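You operate a simulated robot arm through the tools that you are given. There is no shell and no other tool. Be economical: measure what you need, move in short steps, check, and stop when the job is done.

You run a simulated robot arm. Do the job below in one go: nothing can be reset, and whatever is moved stays where it is left.

## Task
Put things in order on the glue bench. At the end: the glue brush is on the silver sheet marked dish; the green marker stands where the silver bracket (marked "TWO") stood; the silver bracket from the glue bench stands where the silver strip (marked "TWO") stood; the silver strip from the glue bench stands where the glue brush stood; whatever was shut is shut again. Leave all else as you found it, and nothing knocked over.

It is judged by the outcome, as a careful person would: the job done as asked, and still so three seconds after it is handed in. It fails if anything else is knocked over, pushed out of place, dropped, spilled or broken. Flat cloth is picked up by pressing the open fingertips on it (5 to 10 N) and closing them slowly along it; thin cloth reads only 2 to 8 mm in the jaws.

## Robot
A 7-joint arm with a two-finger parallel gripper, fixed in place. Base frame: the origin is at the foot of the arm, x ahead of it, y to its left, z up; the work surface is at about z = 0. Lengths are in cm, angles in degrees, forces in N, time in s.
With the tool pointing down near the work surface it reaches from about 22 to 58 cm from the base axis. Its first joint turns from -66.0 to 66.0 degrees. Payload 2.5 kg.
Tool frame: the origin (TCP) lies between the finger pads and is the grasp point; the fingertips stand 2.3 cm ahead of it; z points along the fingers, y is the line along which they close. Largest opening 9.4 cm; finger width 3.8, thickness 1; the body of the gripper, 5.4 by 9.6 cm, starts 3.9 cm behind the TCP.
Orientation is that of the tool frame in the base frame, as a unit quaternion [w, x, y, z]. With the fingers straight down and closing along the base's y, the tool's x points along the base's -x, its y along +y and its z along -z.

## Interface
- The arm moves only by the tool arm_command. Its argument "series" is text: rows parted by semicolons, each of 6 numbers parted by spaces: the shift along the tool's x, y, z in cm, then the turn, a rotation vector about the tool's x, y, z in degrees. In form: tx ty tz ax ay az; .... A call has 1 to 20 rows; each row shifts and turns the commanded pose from where the row before left it, along the tool's axes as they then stand. "fingers" is the opening, from 0 (shut) to 1 (fully open), set as the call begins (left out, the last holds). A row lasts 0.2 s, in which the tool goes at most 5 cm and 8.6 degrees; a call with a longer step from one row to the next is refused whole, and so is a gripper value outside its range. Where a pose cannot be reached the arm comes as near as it can. A force on the tool above 40 N (or 10 N above the force at the start of the call, whichever is more), or a blocked arm, ends the call early, and 0.2 s more pass. The fingers move at their own pace (about 10.8 cm/s each) and stop on an object; they squeeze with about 42 N. The grip force told is the motor's: it shows also when the fingers shut on nothing. Time passes only in rows, and 0.2 s behind the last, so rows that do not move let the fingers close. It gives the time, the measured TCP pose, the force on the tool (base axes), the opening and the grip force at its end, in the units of the frame above (readings bear some noise).
- Cameras (640 x 400 px; columns grow to the right, rows downward): "scene" is fixed at [9.34, -39.52, 54.72]; the picture's right is [0.97, -0.25, 0.00], its down [-0.14, -0.53, -0.84] and it looks along [0.21, 0.81, -0.55] (base axes); focal length 288 px, centre (320, 200). "wrist" rides on the gripper at [8.6, 1.6, -7.4] in the tool frame; the picture's right is [-0.18, 0.98, 0.00], its down [-0.58, -0.11, -0.81] and it looks along [-0.79, -0.15, 0.59] (tool axes); focal length 243 px, centre (320, 200). There is no depth. A picture from a camera that has moved, and an enlarged one, comes with that camera's place and axes in the base frame and with its lens.
- grab_frame(camera): a new picture of that camera. It takes no simulated time.
- zoom(camera, box): a new picture of the part [left, top, right, bottom] of that camera's present view, enlarged. It takes no simulated time.
- close_job(): hands the job in; it is judged then, once.

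Go step by step. Nothing tells you positions but the pictures and the camera data: compare them with the known pose of the tool, close in by small moves and look again before you grip or let go. The budget is 120 turns and 68 pictures, counting those below and the enlarged ones. Unless the task says otherwise, let go and move clear before handing in.

The tools are called after ">>>" as a command line: name --argument value ..., lists and objects as JSON in quotes. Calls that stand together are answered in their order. arm_command: Moves the arm, as the interface text tells. Its arguments: {"type":"object","properties":{"series":{"type":"string"},"fingers":{"type":"number"}},"required":["series"]} The other tools are called the same way: grab_frame (camera) takes a picture; zoom (camera, box) takes an enlarged picture of a part of a camera's view; close_job () hands the job in.

At the start:

```text
time_s: 0.0
position: [35.39, 26.24, 30.03]
tool_rot: [0.0, 0.0, 1.0, 0.0]
contact_force: [0.9, 0.3, 0.9]
gripper_width: 9.42
gripper_force: 0.1
```

scene: 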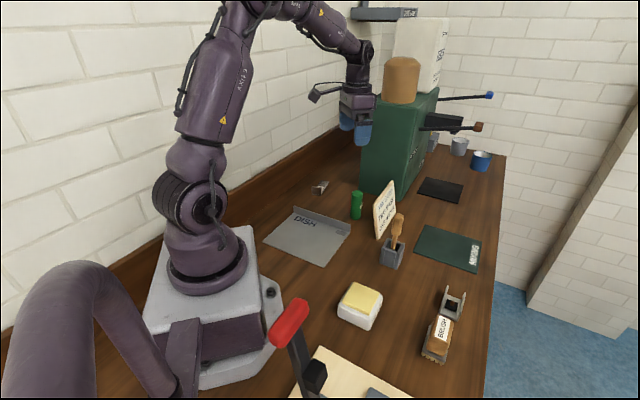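
wrist: 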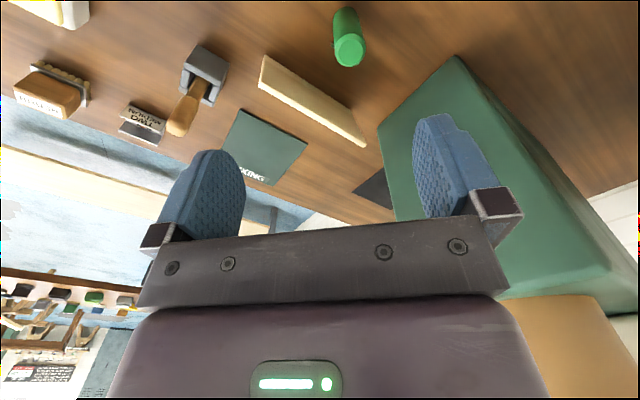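

I see a bench with a silver sheet marked DISH, a green marker, a brush in a grey holder, a sign, and some items at the right. I'll zoom in to read the labels before moving.

>>> zoom --camera "scene" --box '[250, 160, 410, 260]'

>>> zoom --camera "scene" --box '[330, 190, 500, 296]'

>>> zoom --camera "scene" --box '[320, 270, 500, 382]'

>>> zoom --camera "wrist" --box '[0, 0, 320, 200]'

>>> zoom --camera "scene" --box '[350, 0, 520, 210]'

```text
4.00 times, centred on (330, 210) of scene
camera zoom: at [9.34, -39.52, 54.72], right [0.97, -0.25, 0.0], down [-0.14, -0.53, -0.84], along [0.21, 0.81, -0.55], focal length 1154 px, centre (280, 160)
```

zoom: 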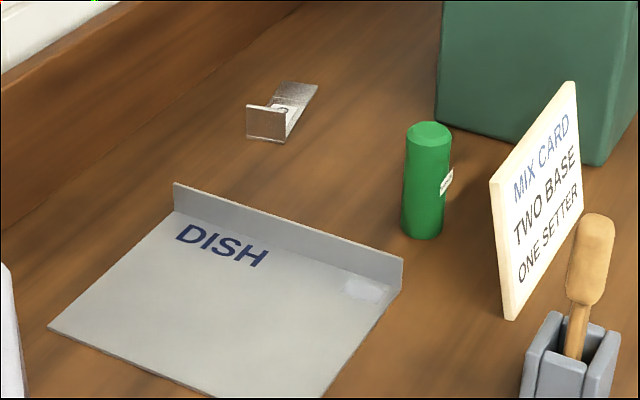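

```text
3.76 times, centred on (415, 243) of scene
camera zoom: at [9.34, -39.52, 54.72], right [0.97, -0.25, 0.0], down [-0.14, -0.53, -0.84], along [0.21, 0.81, -0.55], focal length 1086 px, centre (-38, 38)
```

zoom: 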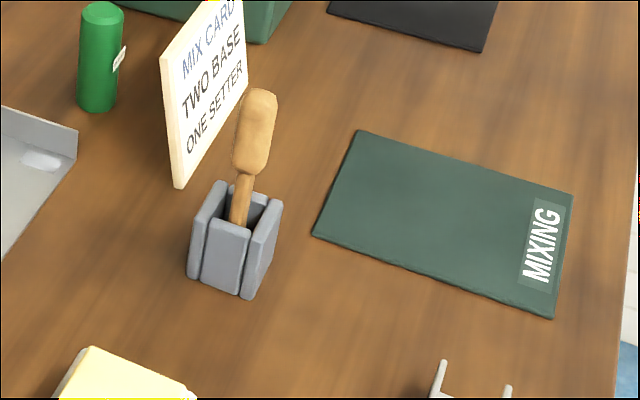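

```text
3.56 times, centred on (410, 326) of scene
camera zoom: at [9.34, -39.52, 54.72], right [0.97, -0.25, 0.0], down [-0.14, -0.53, -0.84], along [0.21, 0.81, -0.55], focal length 1026 px, centre (0, -248)
```

zoom: 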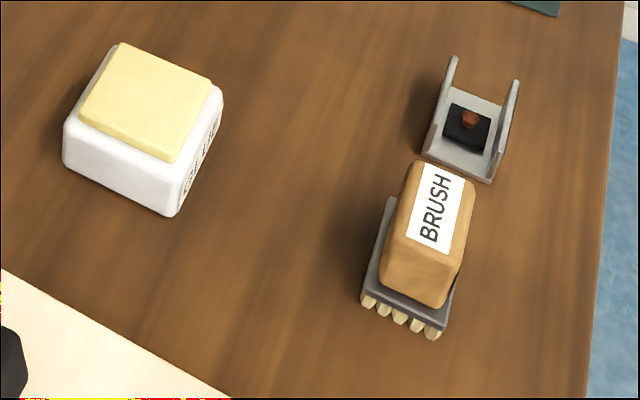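

```text
2.00 times, centred on (160, 100) of wrist
camera zoom: at [26.74, 27.82, 37.66], right [0.18, 0.98, 0.0], down [0.58, -0.11, 0.81], along [0.79, -0.15, -0.59], focal length 485 px, centre (640, 400)
```

zoom: 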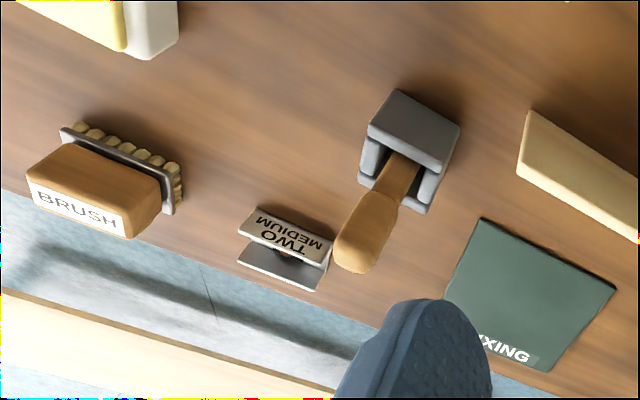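

```text
1.90 times, centred on (435, 105) of scene
camera zoom: at [9.34, -39.52, 54.72], right [0.97, -0.25, 0.0], down [-0.14, -0.53, -0.84], along [0.21, 0.81, -0.55], focal length 550 px, centre (101, 381)
```

zoom: 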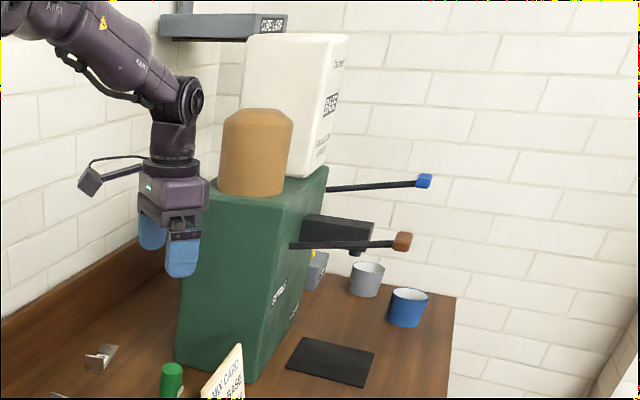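

The U-shaped bracket (labelled TWO MEDIUM) is near (47,-8), the grey holder with its wooden handle near (41,8), the marker near (39,29), and a small L-shaped metal piece near (32,50). I'll turn the wrist to inspect that metal piece.

>>> arm_command --series "4.5 0 0 0 0 0;4.5 0 0 0 0 0;4.5 0 0 0 0 0;4.5 0 0 0 0 0;0 0 0 0 0 -8;0 0 0 0 0 -8;0 0 0 0 0 -8;0 0 0 0 0 -8;0 0 0 0 0 -8;0 0 0 0 0 -8;0 0 0 0 0 -8;0 0 0 0 0 0" --fingers 1

>>> grab_frame --camera "wrist"

```text
time_s: 2.6
position: [17.41, 26.36, 30.08]
tool_rot: [0.0, -0.471, 0.882, 0.0]
contact_force: [-0.4, 0.5, 0.1]
gripper_width: 9.43
gripper_force: 0.0
```

```text
60 pictures are left
camera wrist: at [11.2, 19.89, 37.65], right [-0.71, 0.7, 0.0], down [0.41, 0.42, 0.81], along [0.56, 0.58, -0.59], focal length 243 px, centre (320, 200)
```

wrist: 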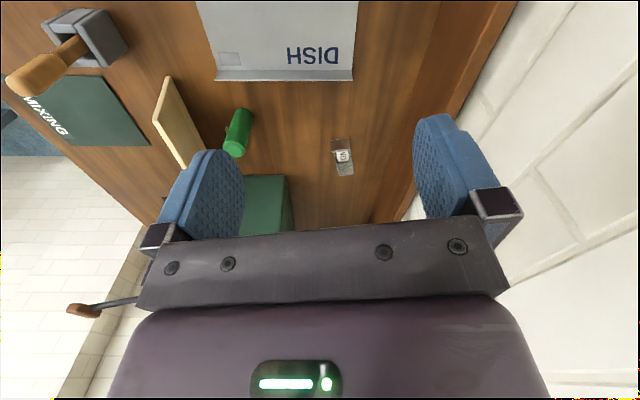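

The metal piece lies beyond DISH at the far end. I'll enlarge it.

>>> zoom --camera "wrist" --box '[290, 115, 400, 185]'

>>> zoom --camera "wrist" --box '[0, 0, 260, 170]'

```text
5.71 times, centred on (345, 150) of wrist
camera zoom: at [11.2, 19.89, 37.65], right [-0.71, 0.7, 0.0], down [0.41, 0.42, 0.81], along [0.56, 0.58, -0.59], focal length 1386 px, centre (177, 486)
```

zoom: 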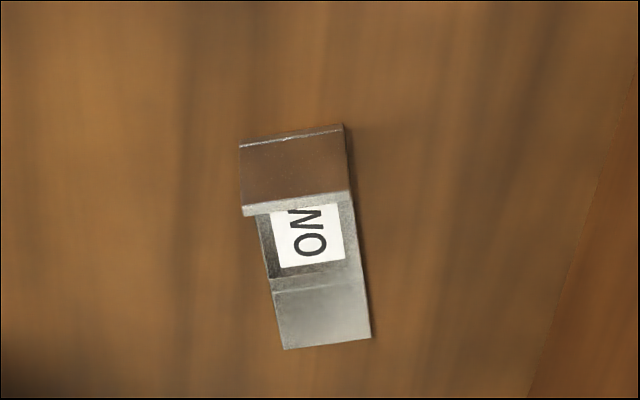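

```text
2.35 times, centred on (130, 85) of wrist
camera zoom: at [11.2, 19.89, 37.65], right [-0.71, 0.7, 0.0], down [0.41, 0.42, 0.81], along [0.56, 0.58, -0.59], focal length 571 px, centre (767, 471)
```

zoom: 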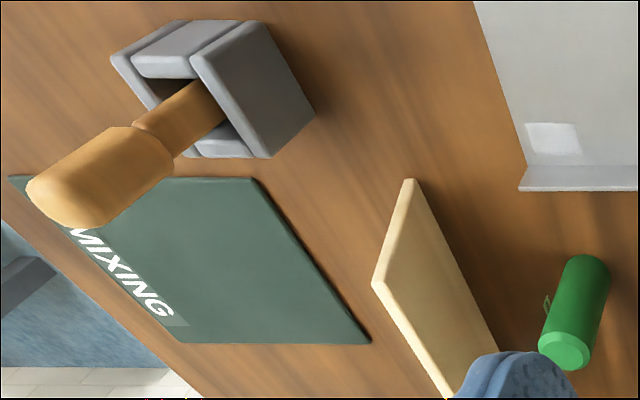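

The label reads "...WO". I'll move closer to see the shape of this piece.

>>> arm_command --series "-3 0 4 0 0 0;-3 0 4 0 0 0;-2 0 4 0 0 0;0 0 2 0 0 0;0 0 0 0 0 0"

>>> grab_frame --camera "wrist"

```text
time_s: 3.8
position: [21.51, 32.92, 15.94]
tool_rot: [-0.001, -0.47, 0.883, 0.0]
contact_force: [-0.3, -0.1, 0.2]
gripper_width: 9.39
gripper_force: 0.1
```

```text
57 pictures are left
camera wrist: at [15.3, 26.63, 23.67], right [-0.71, 0.7, 0.0], down [0.41, 0.42, 0.81], along [0.57, 0.57, -0.59], focal length 243 px, centre (320, 200)
```

wrist: 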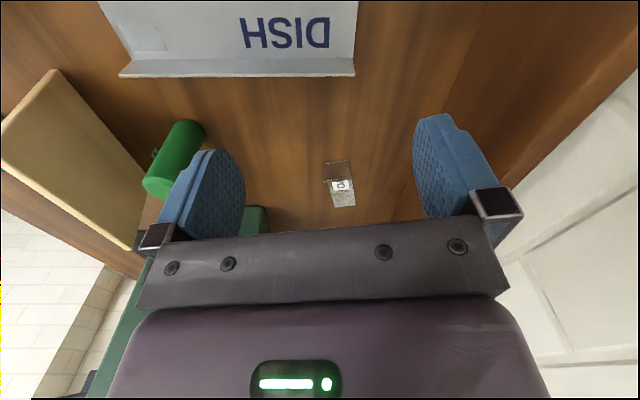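

>>> zoom --camera "wrist" --box '[300, 150, 380, 215]'

>>> zoom --camera "scene" --box '[300, 172, 340, 197]'

```text
6.15 times, centred on (340, 182) of wrist
camera zoom: at [15.3, 26.63, 23.67], right [-0.71, 0.7, 0.0], down [0.41, 0.42, 0.81], along [0.57, 0.57, -0.59], focal length 1493 px, centre (197, 308)
```

zoom: 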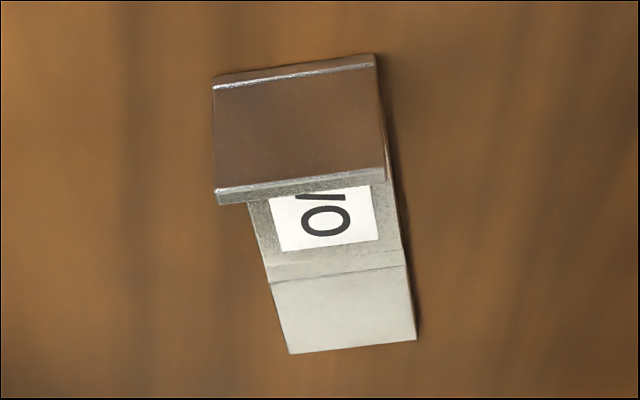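

```text
16.00 times, centred on (320, 184) of scene
camera zoom: at [9.34, -39.52, 54.72], right [0.97, -0.25, 0.0], down [-0.14, -0.53, -0.84], along [0.21, 0.81, -0.55], focal length 4616 px, centre (320, 448)
```

zoom: 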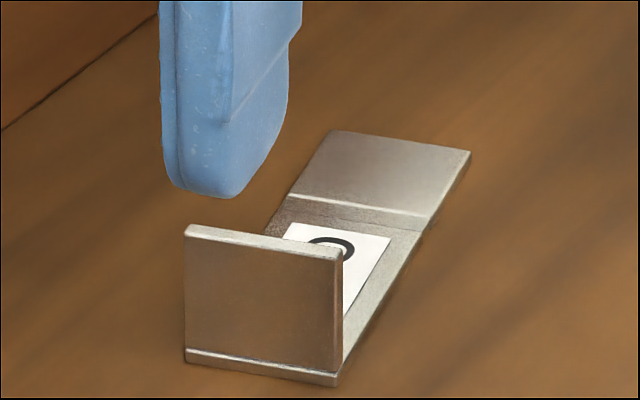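

It's an L-shaped metal piece with a partly hidden label. Before deciding which piece is the strip and which the bracket, I'll survey the clamp and board near the base on the right.

>>> arm_command --series "0 0 -4.5 0 0 0;0 0 -4.5 0 0 0;0 0 -4.5 0 0 0;3.1 -2.54 0 0 0 0;3.1 -2.54 0 0 0 0;3.1 -2.54 0 0 0 0;3.1 -2.54 0 0 0 0;3.1 -2.54 0 0 0 0;3.1 -2.54 0 0 0 0;3.1 -2.54 0 0 0 0;0 0 0 0 0 0"

>>> arm_command --series "0 0 0 0 0 8;0 0 0 0 0 8;0 0 0 0 0 8;0 0 0 0 0 8;0 0 0 0 0 8;0 0 0 0 0 8;0 0 0 0 0 8;0 0 0 0 0 8;0 0 0 0 0 8;0 0 0 0 0 8;0 0 0 0 0 8;0 0 0 0 0 8;0 0 0 0 0 8;0 0 0 0 0 0"

>>> grab_frame --camera "wrist"

```text
time_s: 6.2
position: [24.47, 4.77, 29.65]
tool_rot: [0.0, -0.469, 0.883, 0.001]
contact_force: [0.4, -0.9, -0.9]
gripper_width: 9.41
gripper_force: 0.1
```

```text
time_s: 9.2
position: [24.49, 4.99, 29.45]
tool_rot: [0.001, 0.408, 0.913, 0.0]
contact_force: [0.6, -0.2, -0.7]
gripper_width: 9.39
gripper_force: 0.0
```

```text
54 pictures are left
camera wrist: at [19.99, 12.41, 37.17], right [0.85, 0.52, 0.0], down [0.31, -0.51, 0.81], along [0.42, -0.69, -0.59], focal length 243 px, centre (320, 200)
```

wrist: 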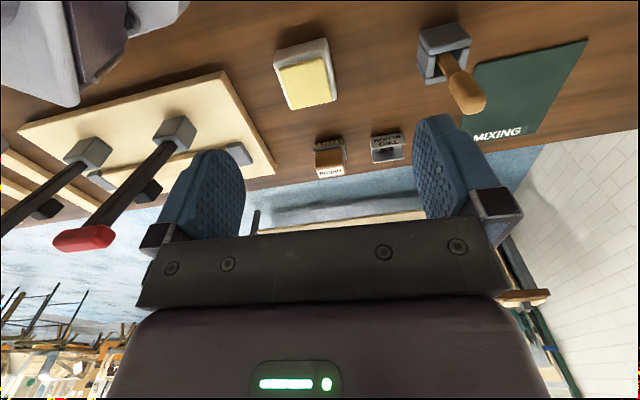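

Two clamp stations are visible on boards at the right. I'll enlarge them.

>>> zoom --camera "wrist" --box '[0, 60, 280, 260]'

>>> zoom --camera "wrist" --box '[260, 20, 500, 190]'

>>> zoom --camera "scene" --box '[250, 280, 420, 400]'

```text
2.00 times, centred on (140, 160) of wrist
camera zoom: at [19.99, 12.41, 37.17], right [0.85, 0.52, 0.0], down [0.31, -0.51, 0.81], along [0.42, -0.69, -0.59], focal length 485 px, centre (680, 280)
```

zoom: 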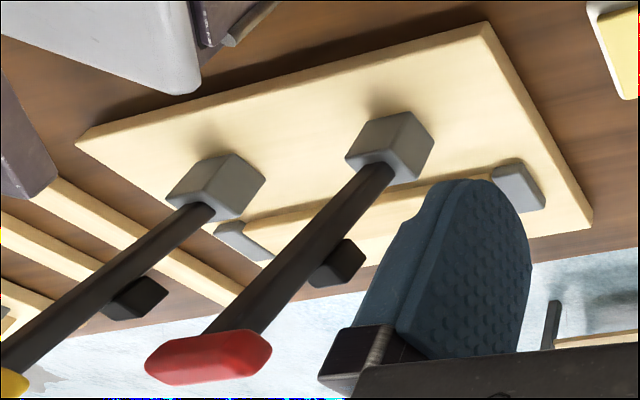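

```text
2.35 times, centred on (380, 105) of wrist
camera zoom: at [19.99, 12.41, 37.17], right [0.85, 0.52, 0.0], down [0.31, -0.51, 0.81], along [0.42, -0.69, -0.59], focal length 571 px, centre (179, 424)
```

zoom: 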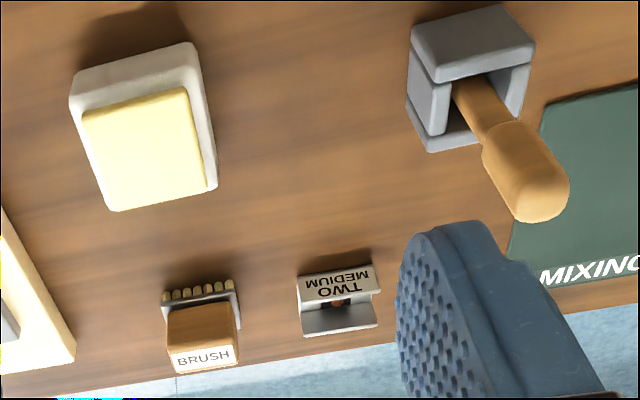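

```text
3.33 times, centred on (335, 340) of scene
camera zoom: at [9.34, -39.52, 54.72], right [0.97, -0.25, 0.0], down [-0.14, -0.53, -0.84], along [0.21, 0.81, -0.55], focal length 962 px, centre (270, -267)
```

zoom: 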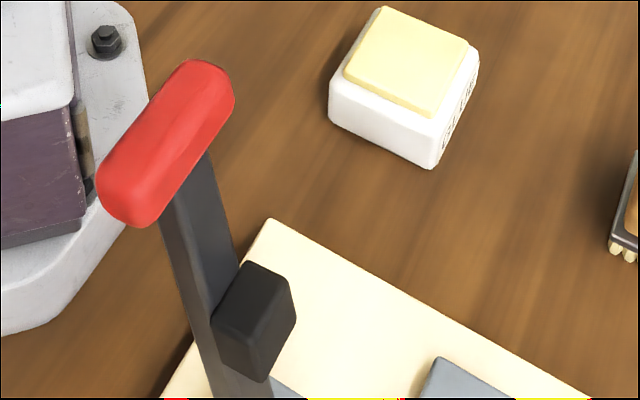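

The clamps stand open, with nothing in them. I'll go nearer the brush block, the bracket and the holder to read their labels and see their forms.

>>> arm_command --series "-3.3 1.13 3 0 0 0;-3.3 1.13 3 0 0 0;-3.3 1.13 3 0 0 0;-3.3 1.13 3 0 0 0;0 0 0 0 0 -6;0 0 0 0 0 -6;0 0 0 0 0 -6;0 0 0 0 0 0"

>>> grab_frame --camera "wrist"

```text
time_s: 11.0
position: [36.77, -1.85, 17.62]
tool_rot: [0.0, 0.259, 0.966, -0.001]
contact_force: [-0.5, 0.0, -0.7]
gripper_width: 9.39
gripper_force: 0.1
```

```text
50 pictures are left
camera wrist: at [30.04, 3.68, 25.21], right [0.65, 0.76, 0.0], down [0.45, -0.38, 0.81], along [0.61, -0.52, -0.59], focal length 243 px, centre (320, 200)
```

wrist: 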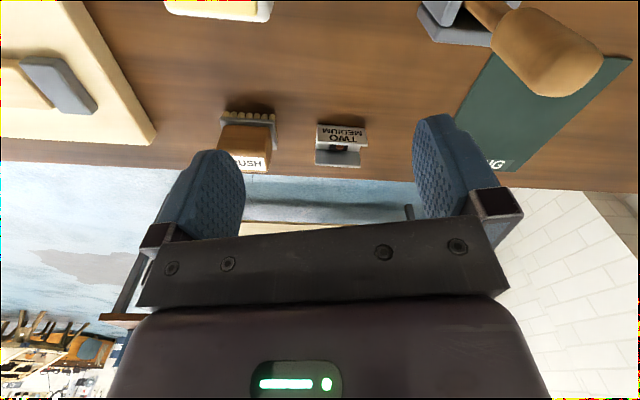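

>>> zoom --camera "wrist" --box '[200, 90, 390, 200]'

>>> zoom --camera "scene" --box '[330, 275, 400, 335]'

```text
3.37 times, centred on (295, 145) of wrist
camera zoom: at [30.04, 3.68, 25.21], right [0.65, 0.76, 0.0], down [0.45, -0.38, 0.81], along [0.61, -0.52, -0.59], focal length 817 px, centre (404, 385)
```

zoom: 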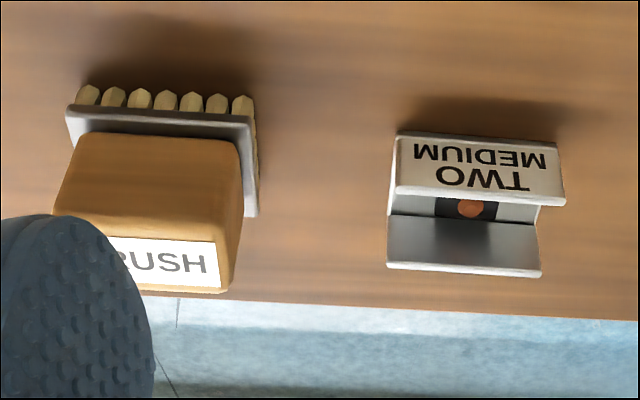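

```text
6.67 times, centred on (365, 305) of scene
camera zoom: at [9.34, -39.52, 54.72], right [0.97, -0.25, 0.0], down [-0.14, -0.53, -0.84], along [0.21, 0.81, -0.55], focal length 1923 px, centre (20, -500)
```

zoom: 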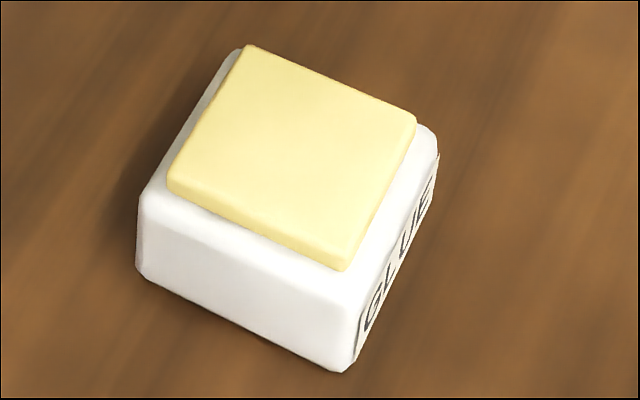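

The white block is the GLUE pot, the channel piece reads TWO MEDIUM, and the block reads BRUSH. I'll check the far end and shelf for other candidate pieces.

>>> zoom --camera "scene" --box '[405, 80, 515, 205]'

>>> zoom --camera "scene" --box '[340, 0, 440, 60]'

>>> zoom --camera "scene" --box '[365, 200, 425, 275]'

```text
3.20 times, centred on (460, 142) of scene
camera zoom: at [9.34, -39.52, 54.72], right [0.97, -0.25, 0.0], down [-0.14, -0.53, -0.84], along [0.21, 0.81, -0.55], focal length 923 px, centre (-128, 384)
```

zoom: 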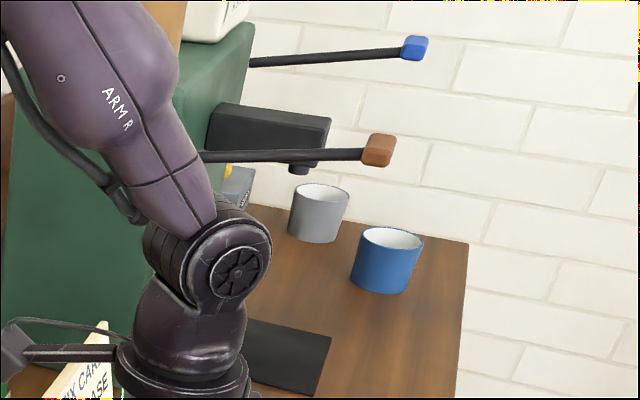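

```text
6.40 times, centred on (390, 30) of scene
camera zoom: at [9.34, -39.52, 54.72], right [0.97, -0.25, 0.0], down [-0.14, -0.53, -0.84], along [0.21, 0.81, -0.55], focal length 1846 px, centre (-128, 1288)
```

zoom: 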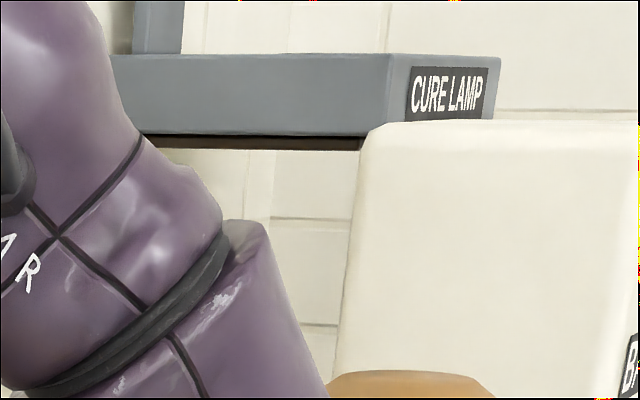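

```text
5.33 times, centred on (395, 238) of scene
camera zoom: at [9.34, -39.52, 54.72], right [0.97, -0.25, 0.0], down [-0.14, -0.53, -0.84], along [0.21, 0.81, -0.55], focal length 1539 px, centre (-80, 0)
```

zoom: 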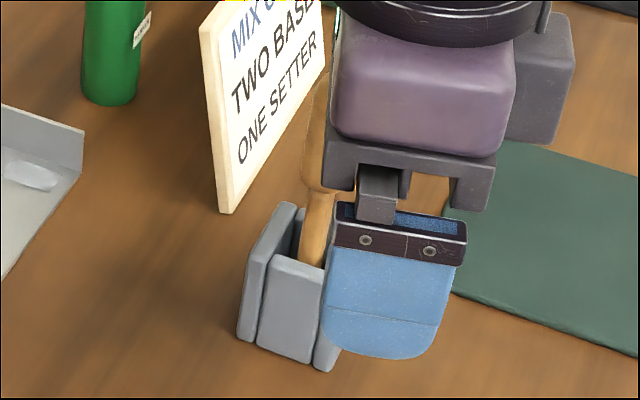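

I take it the channel piece (about 6×3.8×3 cm at (47.5,-7.9)) is the bracket. The 11 cm plate with an upright tab at (30,45) is the strip, and the BRUSH block at (38.9,-15) is the glue brush. I'll go above the brush first.

>>> arm_command --series "-2.81 -3.46 0 0 0 0;-2.81 -3.46 0 0 0 0;-2.81 -3.46 0 0 0 0;0 0 2 0 0 8;0 0 2 0 0 8;0 0 0 0 0 0" --fingers 0.9

>>> grab_frame --camera "wrist"

>>> zoom --camera "scene" --box '[370, 250, 500, 380]'

```text
time_s: 12.4
position: [38.85, -15.09, 13.39]
tool_rot: [0.0, 0.39, 0.921, -0.001]
contact_force: [0.0, -1.1, -0.3]
gripper_width: 8.45
gripper_force: 0.0
```

```text
44 pictures are left
camera wrist: at [34.06, -7.81, 20.95], right [0.84, 0.55, 0.0], down [0.32, -0.49, 0.81], along [0.44, -0.67, -0.59], focal length 243 px, centre (320, 200)
```

wrist: 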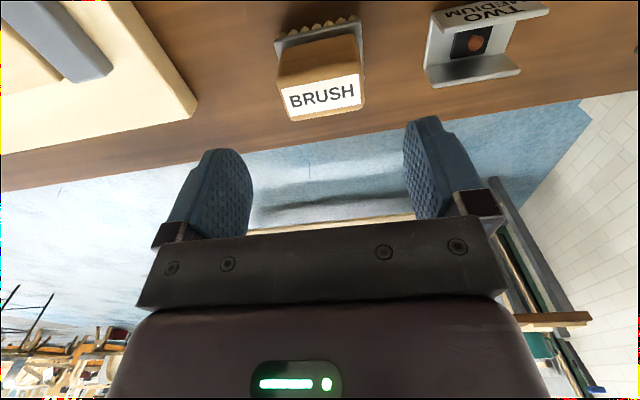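

```text
3.08 times, centred on (435, 315) of scene
camera zoom: at [9.34, -39.52, 54.72], right [0.97, -0.25, 0.0], down [-0.14, -0.53, -0.84], along [0.21, 0.81, -0.55], focal length 888 px, centre (-34, -154)
```

zoom: 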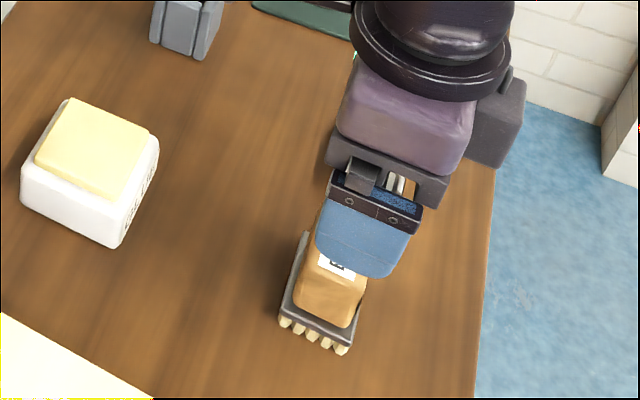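

The tool is directly above the brush and aligned with it. I'll lower it and grip the block.

>>> arm_command --series "0 0 3 0 0 0;0 0 3 0 0 0;0 0 2.4 0 0 0;0 0 0 0 0 0"

>>> zoom --camera "scene" --box '[400, 280, 480, 380]'

```text
time_s: 13.4
position: [38.96, -14.92, 5.02]
tool_rot: [0.0, 0.39, 0.921, -0.001]
contact_force: [-0.2, -0.4, 0.2]
gripper_width: 8.45
gripper_force: 0.1
```

```text
4.00 times, centred on (440, 330) of scene
camera zoom: at [9.34, -39.52, 54.72], right [0.97, -0.25, 0.0], down [-0.14, -0.53, -0.84], along [0.21, 0.81, -0.55], focal length 1154 px, centre (-160, -320)
```

zoom: 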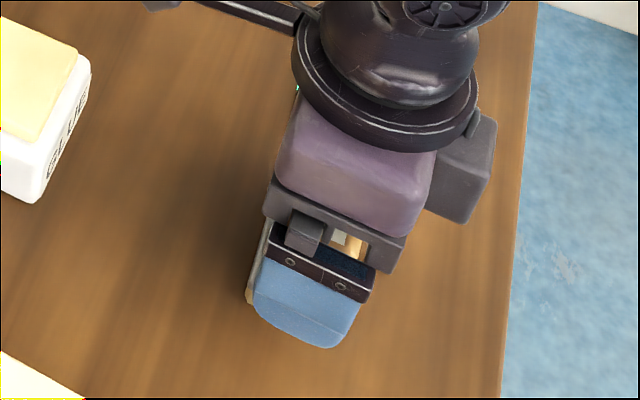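

The fingers straddle the block without contact. I'll close on it and lift a little.

>>> arm_command --series "0 0 0.4 0 0 0;0 0 0 0 0 0"

>>> arm_command --series "0 0 0 0 0 0;0 0 0 0 0 0;0 0 0 0 0 0" --fingers 0

>>> arm_command --series "0 0 -1 0 0 0;0 0 -3 0 0 0;0 0 -4 0 0 0;0 0 0 0 0 0"

>>> grab_frame --camera "wrist"

```text
time_s: 14.0
position: [38.91, -15.07, 4.66]
tool_rot: [0.0, 0.39, 0.921, 0.0]
contact_force: [-0.5, -0.7, 0.3]
gripper_width: 8.46
gripper_force: 0.1
```

```text
time_s: 14.8
position: [38.97, -14.89, 4.74]
tool_rot: [0.0, 0.391, 0.92, 0.001]
contact_force: [-0.5, 0.0, 0.0]
gripper_width: 5.37
gripper_force: 42.0
```

```text
time_s: 15.8
position: [38.85, -15.12, 12.89]
tool_rot: [0.0, 0.39, 0.921, 0.0]
contact_force: [-0.1, -0.1, 0.1]
gripper_width: 5.35
gripper_force: 42.0
```

```text
41 pictures are left
camera wrist: at [34.04, -7.79, 20.52], right [0.83, 0.55, 0.0], down [0.33, -0.49, 0.81], along [0.44, -0.67, -0.59], focal length 243 px, centre (320, 200)
```

wrist: 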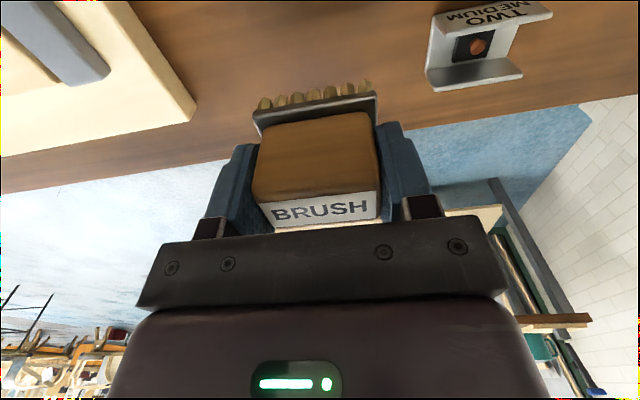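

The brush is held firmly. I'll carry it high over to the DISH sheet.

>>> arm_command --series "3.58 2.06 -1.4 0 0 0;3.58 2.06 -1.4 0 0 0;3.58 2.06 -1.4 0 0 0;3.58 2.06 -1.4 0 0 0;3.58 2.06 -1.4 0 0 0;4.25 1.21 0 0 0 0;4.25 1.21 0 0 0 0;4.25 1.21 0 0 0 0;4.25 1.21 0 0 0 0;4.25 1.21 0 0 0 0;0 0 0 0 0 0"

>>> arm_command --series "0 0 0 0 0 -8.2;0 0 0 0 0 -8.2;0 0 0 0 0 -8.2;0 0 0 0 0 -8.2;0 0 0 0 0 -8.2;0 0 0 0 0 -8.2;0 0 0 0 0 -8.2;0 0 0 0 0 -8.2;0 0 0 0 0 -8.2;0 0 0 0 0 -8.2;0 0 0 0 0 -8.2;0 0 3 0 0 0;0 0 3 0 0 0;0 0 0 0 0 0"

>>> grab_frame --camera "scene"

```text
time_s: 18.2
position: [23.09, 24.61, 19.87]
tool_rot: [0.0, 0.391, 0.92, 0.0]
contact_force: [0.0, -0.8, -1.0]
gripper_width: 5.33
gripper_force: 42.1
```

```text
time_s: 21.2
position: [23.4, 24.53, 13.66]
tool_rot: [0.0, -0.378, 0.926, 0.0]
contact_force: [0.9, -0.7, 0.1]
gripper_width: 5.35
gripper_force: 42.2
```

```text
40 pictures are left
```

scene: 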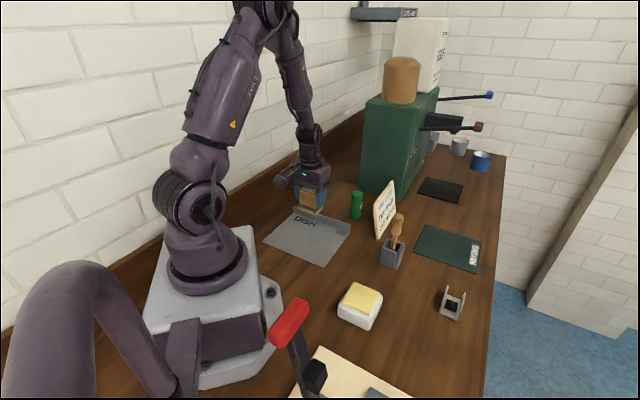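

The brush is over the DISH sheet. I'll lower it until it touches.

>>> arm_command --series "0 0 3 0 0 0;0 0 3 0 0 0;0 0 2 0 0 0;0 0 0.2 0 0 0;0 0 0.2 0 0 0;0 0 0 0 0 0"

>>> zoom --camera "scene" --box '[250, 170, 370, 280]'

```text
time_s: 22.6
position: [23.44, 24.57, 5.35]
tool_rot: [-0.001, -0.377, 0.926, 0.001]
contact_force: [0.1, 0.5, -0.2]
gripper_width: 5.38
gripper_force: 42.0
```

```text
3.64 times, centred on (310, 225) of scene
camera zoom: at [9.34, -39.52, 54.72], right [0.97, -0.25, 0.0], down [-0.14, -0.53, -0.84], along [0.21, 0.81, -0.55], focal length 1049 px, centre (356, 109)
```

zoom: 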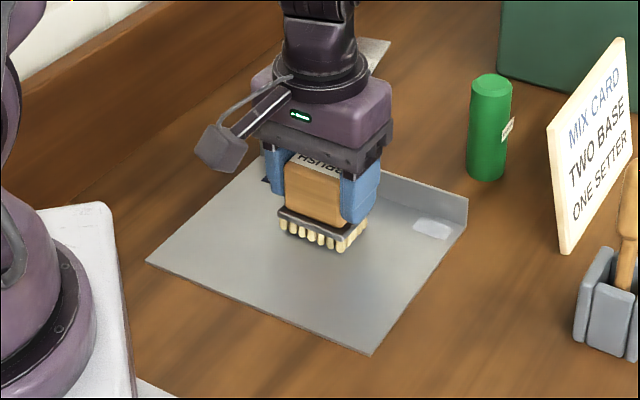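

It's well inside the sheet and almost touching. I'll take the last few millimetres.

>>> arm_command --series "0 0 0.1 0 0 0;0 0 0.1 0 0 0;0 0 0.1 0 0 0;0 0 0 0 0 0"

```text
time_s: 23.6
position: [23.36, 24.48, 5.1]
tool_rot: [0.0, -0.376, 0.926, 0.0]
contact_force: [0.3, 0.1, -0.6]
gripper_width: 5.31
gripper_force: 41.8
```

>>> arm_command --series "0 0 0.1 0 0 0;0 0 0.1 0 0 0;0 0 0 0 0 0"

```text
time_s: 24.4
position: [23.39, 24.59, 4.88]
tool_rot: [0.0, -0.376, 0.927, 0.001]
contact_force: [-5.4, -8.8, 29.8]
gripper_width: 5.37
gripper_force: 41.3
```

It's in contact. I'll ease off a little, open, and rise.

>>> arm_command --series "0 0 -0.08 0 0 0;0 0 0 0 0 0"

>>> arm_command --series "0 0 0 0 0 0;0 0 0 0 0 0;0 0 0 0 0 0" --fingers 0.85

>>> arm_command --series "0 0 -2 0 0 0;0 0 -4 0 0 0;0 0 -4 0 0 0;0 0 0 0 0 0"

>>> zoom --camera "scene" --box '[250, 170, 370, 280]'

```text
time_s: 25.0
position: [23.37, 24.45, 4.91]
tool_rot: [0.001, -0.376, 0.926, 0.001]
contact_force: [-2.7, -4.7, 22.2]
gripper_width: 5.35
gripper_force: 42.1
```

```text
time_s: 25.8
position: [23.43, 24.5, 4.83]
tool_rot: [0.0, -0.377, 0.926, 0.0]
contact_force: [-0.2, 0.2, 0.1]
gripper_width: 8.0
gripper_force: 0.2
```

```text
time_s: 26.8
position: [23.41, 24.48, 15.01]
tool_rot: [0.0, -0.376, 0.927, 0.0]
contact_force: [-0.1, -0.2, 0.3]
gripper_width: 7.98
gripper_force: 0.1
```

```text
3.64 times, centred on (310, 225) of scene
camera zoom: at [9.34, -39.52, 54.72], right [0.97, -0.25, 0.0], down [-0.14, -0.53, -0.84], along [0.21, 0.81, -0.55], focal length 1049 px, centre (356, 109)
```

zoom: 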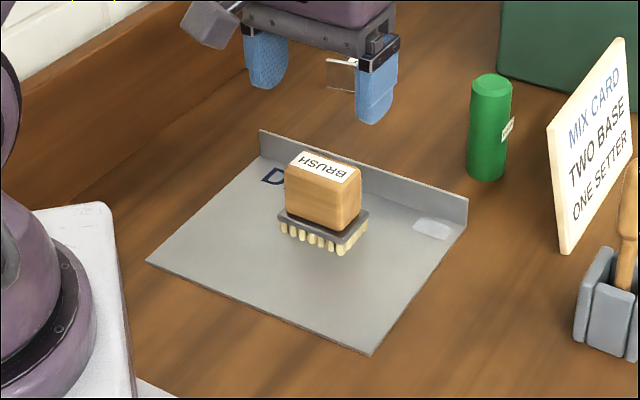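

The brush sits on DISH. Next is the strip: I'll hover over its upright end with the fingers set to close across its width.

>>> arm_command --series "-4.2 2.05 0 0 0 0;-4.2 2.05 0 0 0 0;-4.2 2.05 0 0 0 0;-4.2 2.05 0 0 0 0;-4.2 2.05 0 0 0 -6.2;0 0 2 0 0 -6.2;0 0 0 0 0 0" --fingers 0.75

>>> grab_frame --camera "wrist"

>>> zoom --camera "scene" --box '[270, 120, 390, 215]'

```text
time_s: 28.4
position: [31.14, 46.24, 12.92]
tool_rot: [0.0, -0.476, 0.88, 0.0]
contact_force: [0.3, -0.7, 0.0]
gripper_width: 7.06
gripper_force: 0.1
```

```text
37 pictures are left
camera wrist: at [25.01, 39.86, 20.55], right [-0.72, 0.69, 0.0], down [0.41, 0.43, 0.81], along [0.56, 0.58, -0.59], focal length 243 px, centre (320, 200)
```

wrist: 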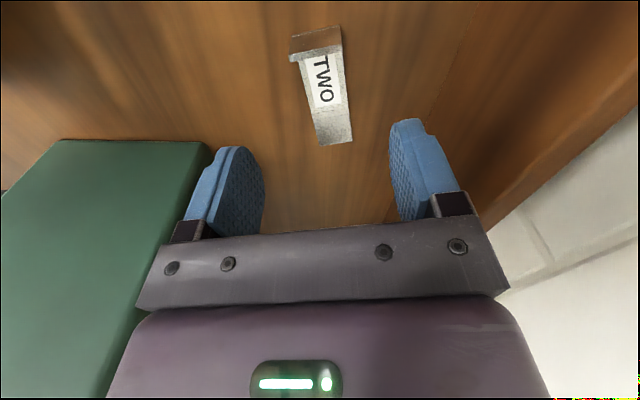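

```text
4.21 times, centred on (330, 168) of scene
camera zoom: at [9.34, -39.52, 54.72], right [0.97, -0.25, 0.0], down [-0.14, -0.53, -0.84], along [0.21, 0.81, -0.55], focal length 1215 px, centre (278, 337)
```

zoom: 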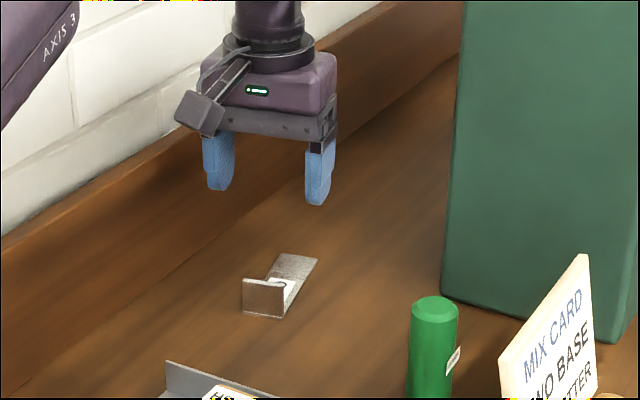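

The label clearly reads TWO and the tool is aligned with the strip. I'll descend around it.

>>> arm_command --series "0 0 3 0 0 0;0 0 3 0 0 0;0 0 2.5 0 0 0;0 0 1 0 0 0;0 0 0.5 0 0 0;0 0 0 0 0 0"

>>> zoom --camera "scene" --box '[290, 150, 360, 205]'

```text
time_s: 29.8
position: [31.14, 46.38, 3.12]
tool_rot: [0.0, -0.474, 0.88, 0.0]
contact_force: [-0.1, 0.0, -0.2]
gripper_width: 7.04
gripper_force: 0.2
```

```text
7.27 times, centred on (325, 178) of scene
camera zoom: at [9.34, -39.52, 54.72], right [0.97, -0.25, 0.0], down [-0.14, -0.53, -0.84], along [0.21, 0.81, -0.55], focal length 2098 px, centre (284, 364)
```

zoom: 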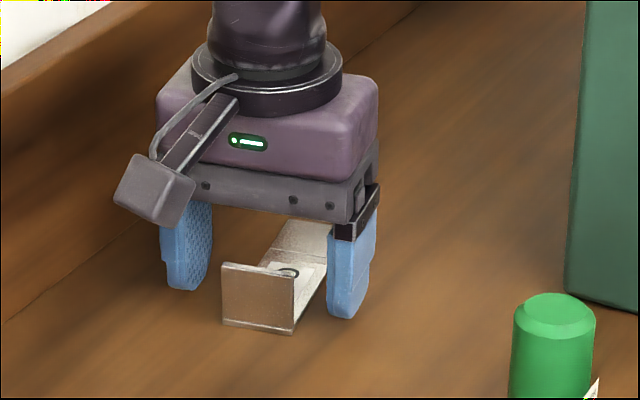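

It's straddled properly. I'll lower the last few millimetres and close.

>>> arm_command --series "0 0 0.2 0 0 0;0 0 0.2 0 0 0;0 0 0 0 0 0"

>>> arm_command --series "0 0 0 0 0 0;0 0 0 0 0 0;0 0 0 0 0 0;0 0 0 0 0 0" --fingers 0

>>> arm_command --series "0 0 -0.5 0 0 0;0 0 -1.5 0 0 0;0 0 0 0 0 0"

>>> zoom --camera "scene" --box '[290, 150, 360, 205]'

```text
time_s: 30.6
position: [31.23, 46.52, 2.62]
tool_rot: [0.0, -0.474, 0.881, 0.001]
contact_force: [0.2, 0.2, 0.0]
gripper_width: 7.03
gripper_force: 0.1
```

```text
time_s: 31.6
position: [31.21, 46.63, 2.49]
tool_rot: [0.0, -0.475, 0.88, 0.001]
contact_force: [1.2, -0.6, 0.4]
gripper_width: 3.54
gripper_force: 42.0
```

```text
time_s: 32.4
position: [31.13, 46.58, 4.39]
tool_rot: [-0.001, -0.474, 0.881, 0.0]
contact_force: [-0.3, -0.6, -1.2]
gripper_width: 3.55
gripper_force: 42.0
```

```text
7.27 times, centred on (325, 178) of scene
camera zoom: at [9.34, -39.52, 54.72], right [0.97, -0.25, 0.0], down [-0.14, -0.53, -0.84], along [0.21, 0.81, -0.55], focal length 2098 px, centre (284, 364)
```

zoom: 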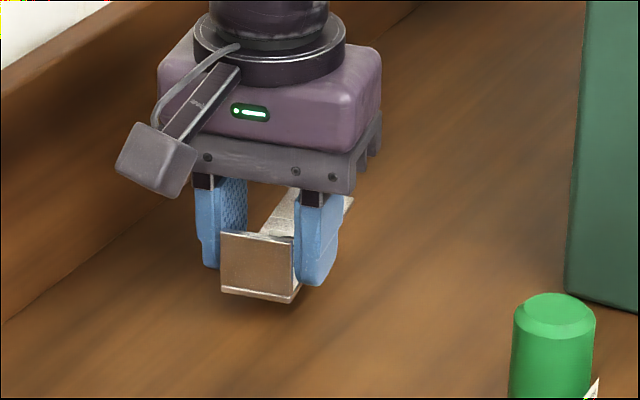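

The strip is held level. I'll raise it high and carry it to the brush's old place at (38.9,-15).

>>> arm_command --series "0 0 -3.9 0 0 0;0 0 -3.9 0 0 0;0 0 -3.9 0 0 0;0 0 -3.9 0 0 0;4.23 -1.57 0 0 0 0;4.23 -1.57 0 0 0 0;4.23 -1.57 0 0 0 0;4.23 -1.57 0 0 0 0;4.23 -1.57 0 0 0 0;0 0 0 0 0 0"

>>> arm_command --series "3.29 -3.51 0 0 0 0;3.29 -3.51 0 0 0 0;3.29 -3.51 0 0 0 0;3.29 -3.51 0 0 0 0;3.29 -3.51 0 0 0 0;3.29 -3.51 0 0 0 0;3.29 -3.51 0 0 0 0;3.29 -3.51 0 0 0 0;3.29 -3.51 0 0 0 0;0 0 0 0 0 6.4;0 0 0 0 0 6.4;0 0 4 0 0 0;0 0 4 0 0 0;0 0 0 0 0 0"

>>> grab_frame --camera "scene"

>>> grab_frame --camera "wrist"

```text
time_s: 34.6
position: [26.23, 24.53, 19.98]
tool_rot: [0.0, -0.474, 0.88, 0.001]
contact_force: [-0.6, 0.2, -0.5]
gripper_width: 3.54
gripper_force: 42.1
```

```text
time_s: 37.6
position: [36.46, -17.18, 12.2]
tool_rot: [0.0, -0.373, 0.928, -0.001]
contact_force: [0.6, 0.1, -0.3]
gripper_width: 3.51
gripper_force: 41.8
```

```text
33 pictures are left
```

scene: 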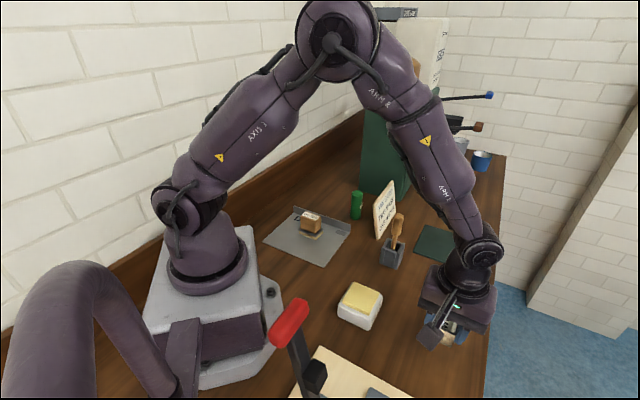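

```text
32 pictures are left
camera wrist: at [28.97, -22.06, 19.78], right [-0.55, 0.84, 0.0], down [0.49, 0.32, 0.81], along [0.68, 0.44, -0.59], focal length 243 px, centre (320, 200)
```

wrist: 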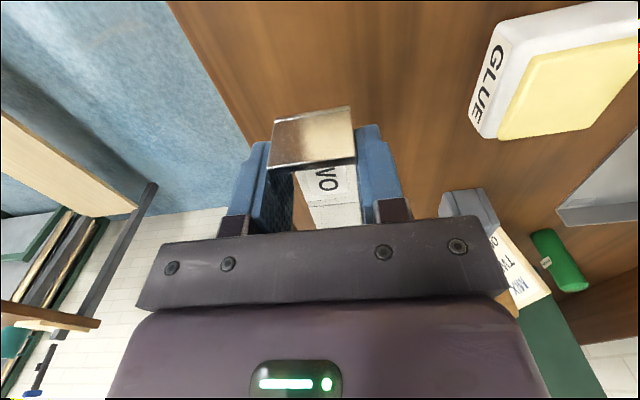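

The strip is over the free spot, about 9 cm from the bench edge. I'll lower it.

>>> arm_command --series "0.37 -0.16 3 0 0 0;0 0 3 0 0 0;0 0 2.5 0 0 0;0 0 0.5 0 0 0;0 0 0 0 0 0"

>>> arm_command --series "0 0 0.15 0 0 0;0 0 0.15 0 0 0;0 0 0 0 0 0"

>>> zoom --camera "scene" --box '[390, 270, 500, 390]'

```text
time_s: 38.8
position: [35.98, -17.7, 3.01]
tool_rot: [0.0, -0.373, 0.928, 0.0]
contact_force: [0.1, -0.9, -1.0]
gripper_width: 3.56
gripper_force: 42.2
```

```text
time_s: 39.6
position: [36.07, -17.86, 2.83]
tool_rot: [0.0, -0.374, 0.928, 0.0]
contact_force: [-0.8, 0.2, 0.2]
gripper_width: 3.53
gripper_force: 42.1
```

```text
3.33 times, centred on (445, 330) of scene
camera zoom: at [9.34, -39.52, 54.72], right [0.97, -0.25, 0.0], down [-0.14, -0.53, -0.84], along [0.21, 0.81, -0.55], focal length 962 px, centre (-97, -233)
```

zoom: 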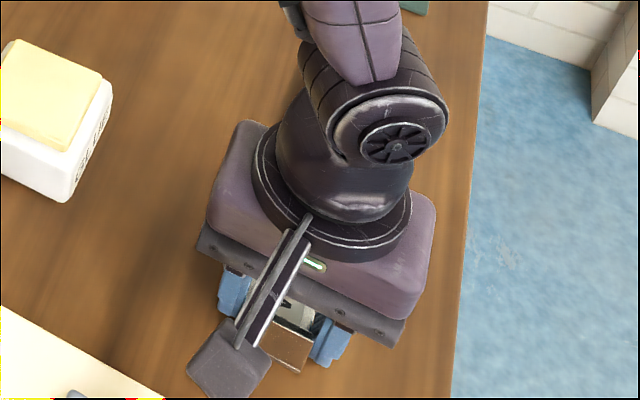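

It's nearly down and a touch short of the mark. I'll nudge it forward 0.3 cm and lower to contact.

>>> arm_command --series "-0.3 0 0 0 0 0;0 0 0.1 0 0 0;0 0 0.1 0 0 0;0 0 0 0 0 0"

```text
time_s: 40.6
position: [36.32, -17.63, 2.65]
tool_rot: [0.0, -0.373, 0.928, 0.001]
contact_force: [-0.2, -0.3, -1.7]
gripper_width: 3.55
gripper_force: 41.7
```

>>> arm_command --series "0 0 0.08 0 0 0;0 0 0.08 0 0 0;0 0 0 0 0 0"

```text
time_s: 41.4
position: [36.36, -17.65, 2.52]
tool_rot: [0.0, -0.373, 0.928, 0.0]
contact_force: [-6.0, 2.4, 18.6]
gripper_width: 3.53
gripper_force: 41.7
```

It's in contact. I'll release and rise, then look.

>>> arm_command --series "0 0 0 0 0 0;0 0 0 0 0 0" --fingers 0.65

>>> arm_command --series "0 0 -2 0 0 0;0 0 -4 0 0 0;0 0 -4 0 0 0;3 3 -3 0 0 0;3 3 0 0 0 0;3 3 0 0 0 0;0 0 0 0 0 0"

>>> grab_frame --camera "wrist"

>>> zoom --camera "scene" --box '[370, 270, 500, 390]'

```text
time_s: 42.0
position: [36.27, -17.79, 2.58]
tool_rot: [-0.001, -0.373, 0.928, -0.001]
contact_force: [0.1, -0.4, 0.0]
gripper_width: 6.12
gripper_force: 0.0
```

```text
refused: row 4 steps farther than a row can; nothing moved
```

```text
30 pictures are left
camera wrist: at [28.94, -22.62, 10.1], right [-0.55, 0.84, 0.0], down [0.49, 0.32, 0.81], along [0.67, 0.44, -0.59], focal length 243 px, centre (320, 200)
```

wrist: 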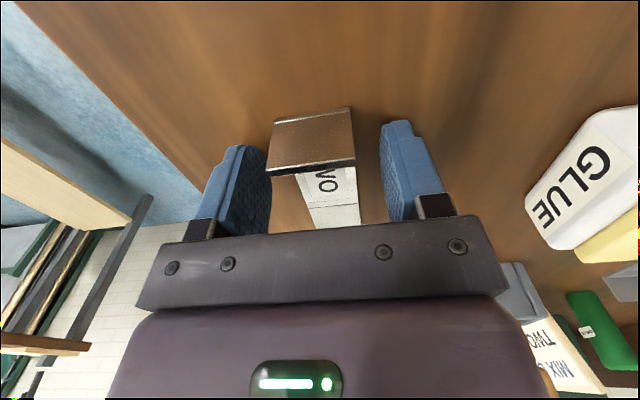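

```text
3.33 times, centred on (435, 330) of scene
camera zoom: at [9.34, -39.52, 54.72], right [0.97, -0.25, 0.0], down [-0.14, -0.53, -0.84], along [0.21, 0.81, -0.55], focal length 962 px, centre (-63, -233)
```

zoom: 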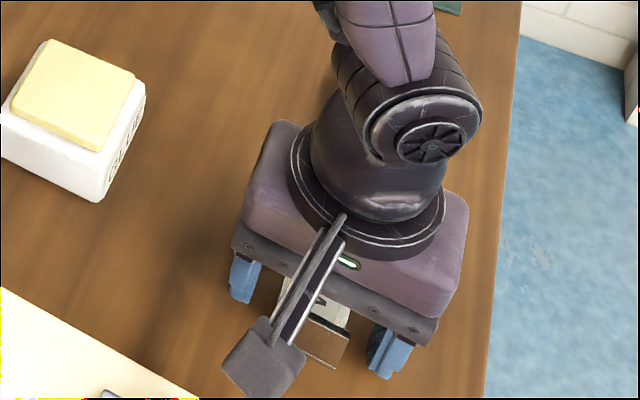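

Nothing was touched by the refused move, and the strip is released and upright. I'll rise straight up, then go over the bracket.

>>> arm_command --series "0 0 -2 0 0 0;0 0 -4 0 0 0;0 0 -4.5 0 0 0;-3.4 -0.19 0 0 0 0;-3.4 -0.19 0 0 0 0;-3.4 -0.19 0 0 0 0;-3.4 -0.19 0 0 0 0;0 0 0 0 0 0" --fingers 0.8

>>> grab_frame --camera "wrist"

>>> zoom --camera "scene" --box '[370, 230, 510, 390]'

```text
time_s: 43.8
position: [46.74, -9.02, 12.99]
tool_rot: [0.0, -0.373, 0.928, 0.0]
contact_force: [-0.1, 0.7, 0.5]
gripper_width: 7.52
gripper_force: 0.0
```

```text
28 pictures are left
camera wrist: at [39.23, -13.98, 20.61], right [-0.55, 0.84, 0.0], down [0.5, 0.32, 0.81], along [0.67, 0.44, -0.59], focal length 243 px, centre (320, 200)
```

wrist: 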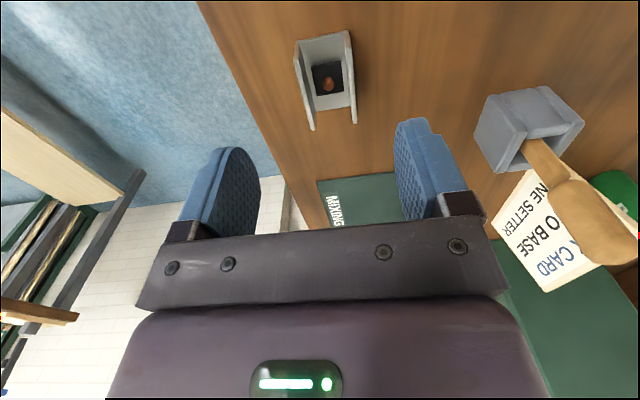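

```text
2.50 times, centred on (440, 310) of scene
camera zoom: at [9.34, -39.52, 54.72], right [0.97, -0.25, 0.0], down [-0.14, -0.53, -0.84], along [0.21, 0.81, -0.55], focal length 721 px, centre (20, -75)
```

zoom: 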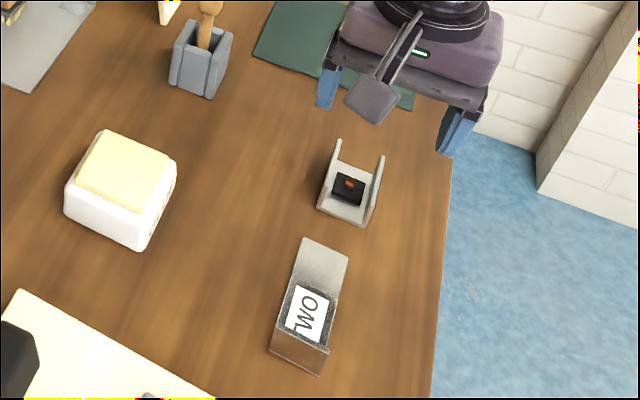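

I'm over the bracket and aligned. I'll descend around its two walls and grip it slightly toward its near end, so it can be set down farther out.

>>> arm_command --series "0 0.25 3 0 0 0;0 0 3 0 0 0;0 0 3 0 0 0;0 0 1 0 0 0;0 0 0.2 0 0 0;0 0 0 0 0 0"

>>> grab_frame --camera "wrist"

```text
time_s: 45.2
position: [46.54, -8.55, 2.74]
tool_rot: [0.001, -0.372, 0.928, 0.0]
contact_force: [0.0, -0.7, 0.3]
gripper_width: 7.53
gripper_force: 0.1
```

```text
26 pictures are left
camera wrist: at [39.18, -13.56, 10.43], right [-0.55, 0.84, 0.0], down [0.49, 0.32, 0.81], along [0.67, 0.44, -0.59], focal length 243 px, centre (320, 200)
```

wrist: 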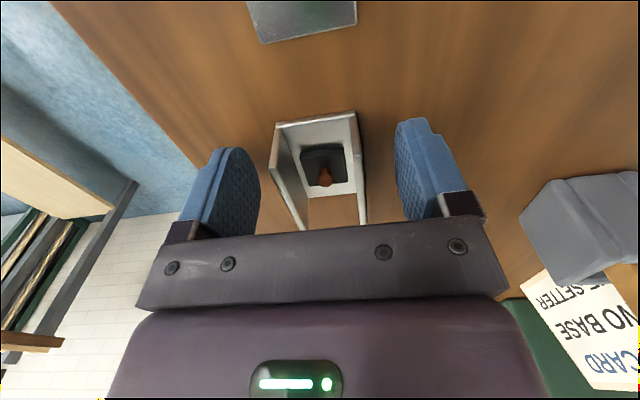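

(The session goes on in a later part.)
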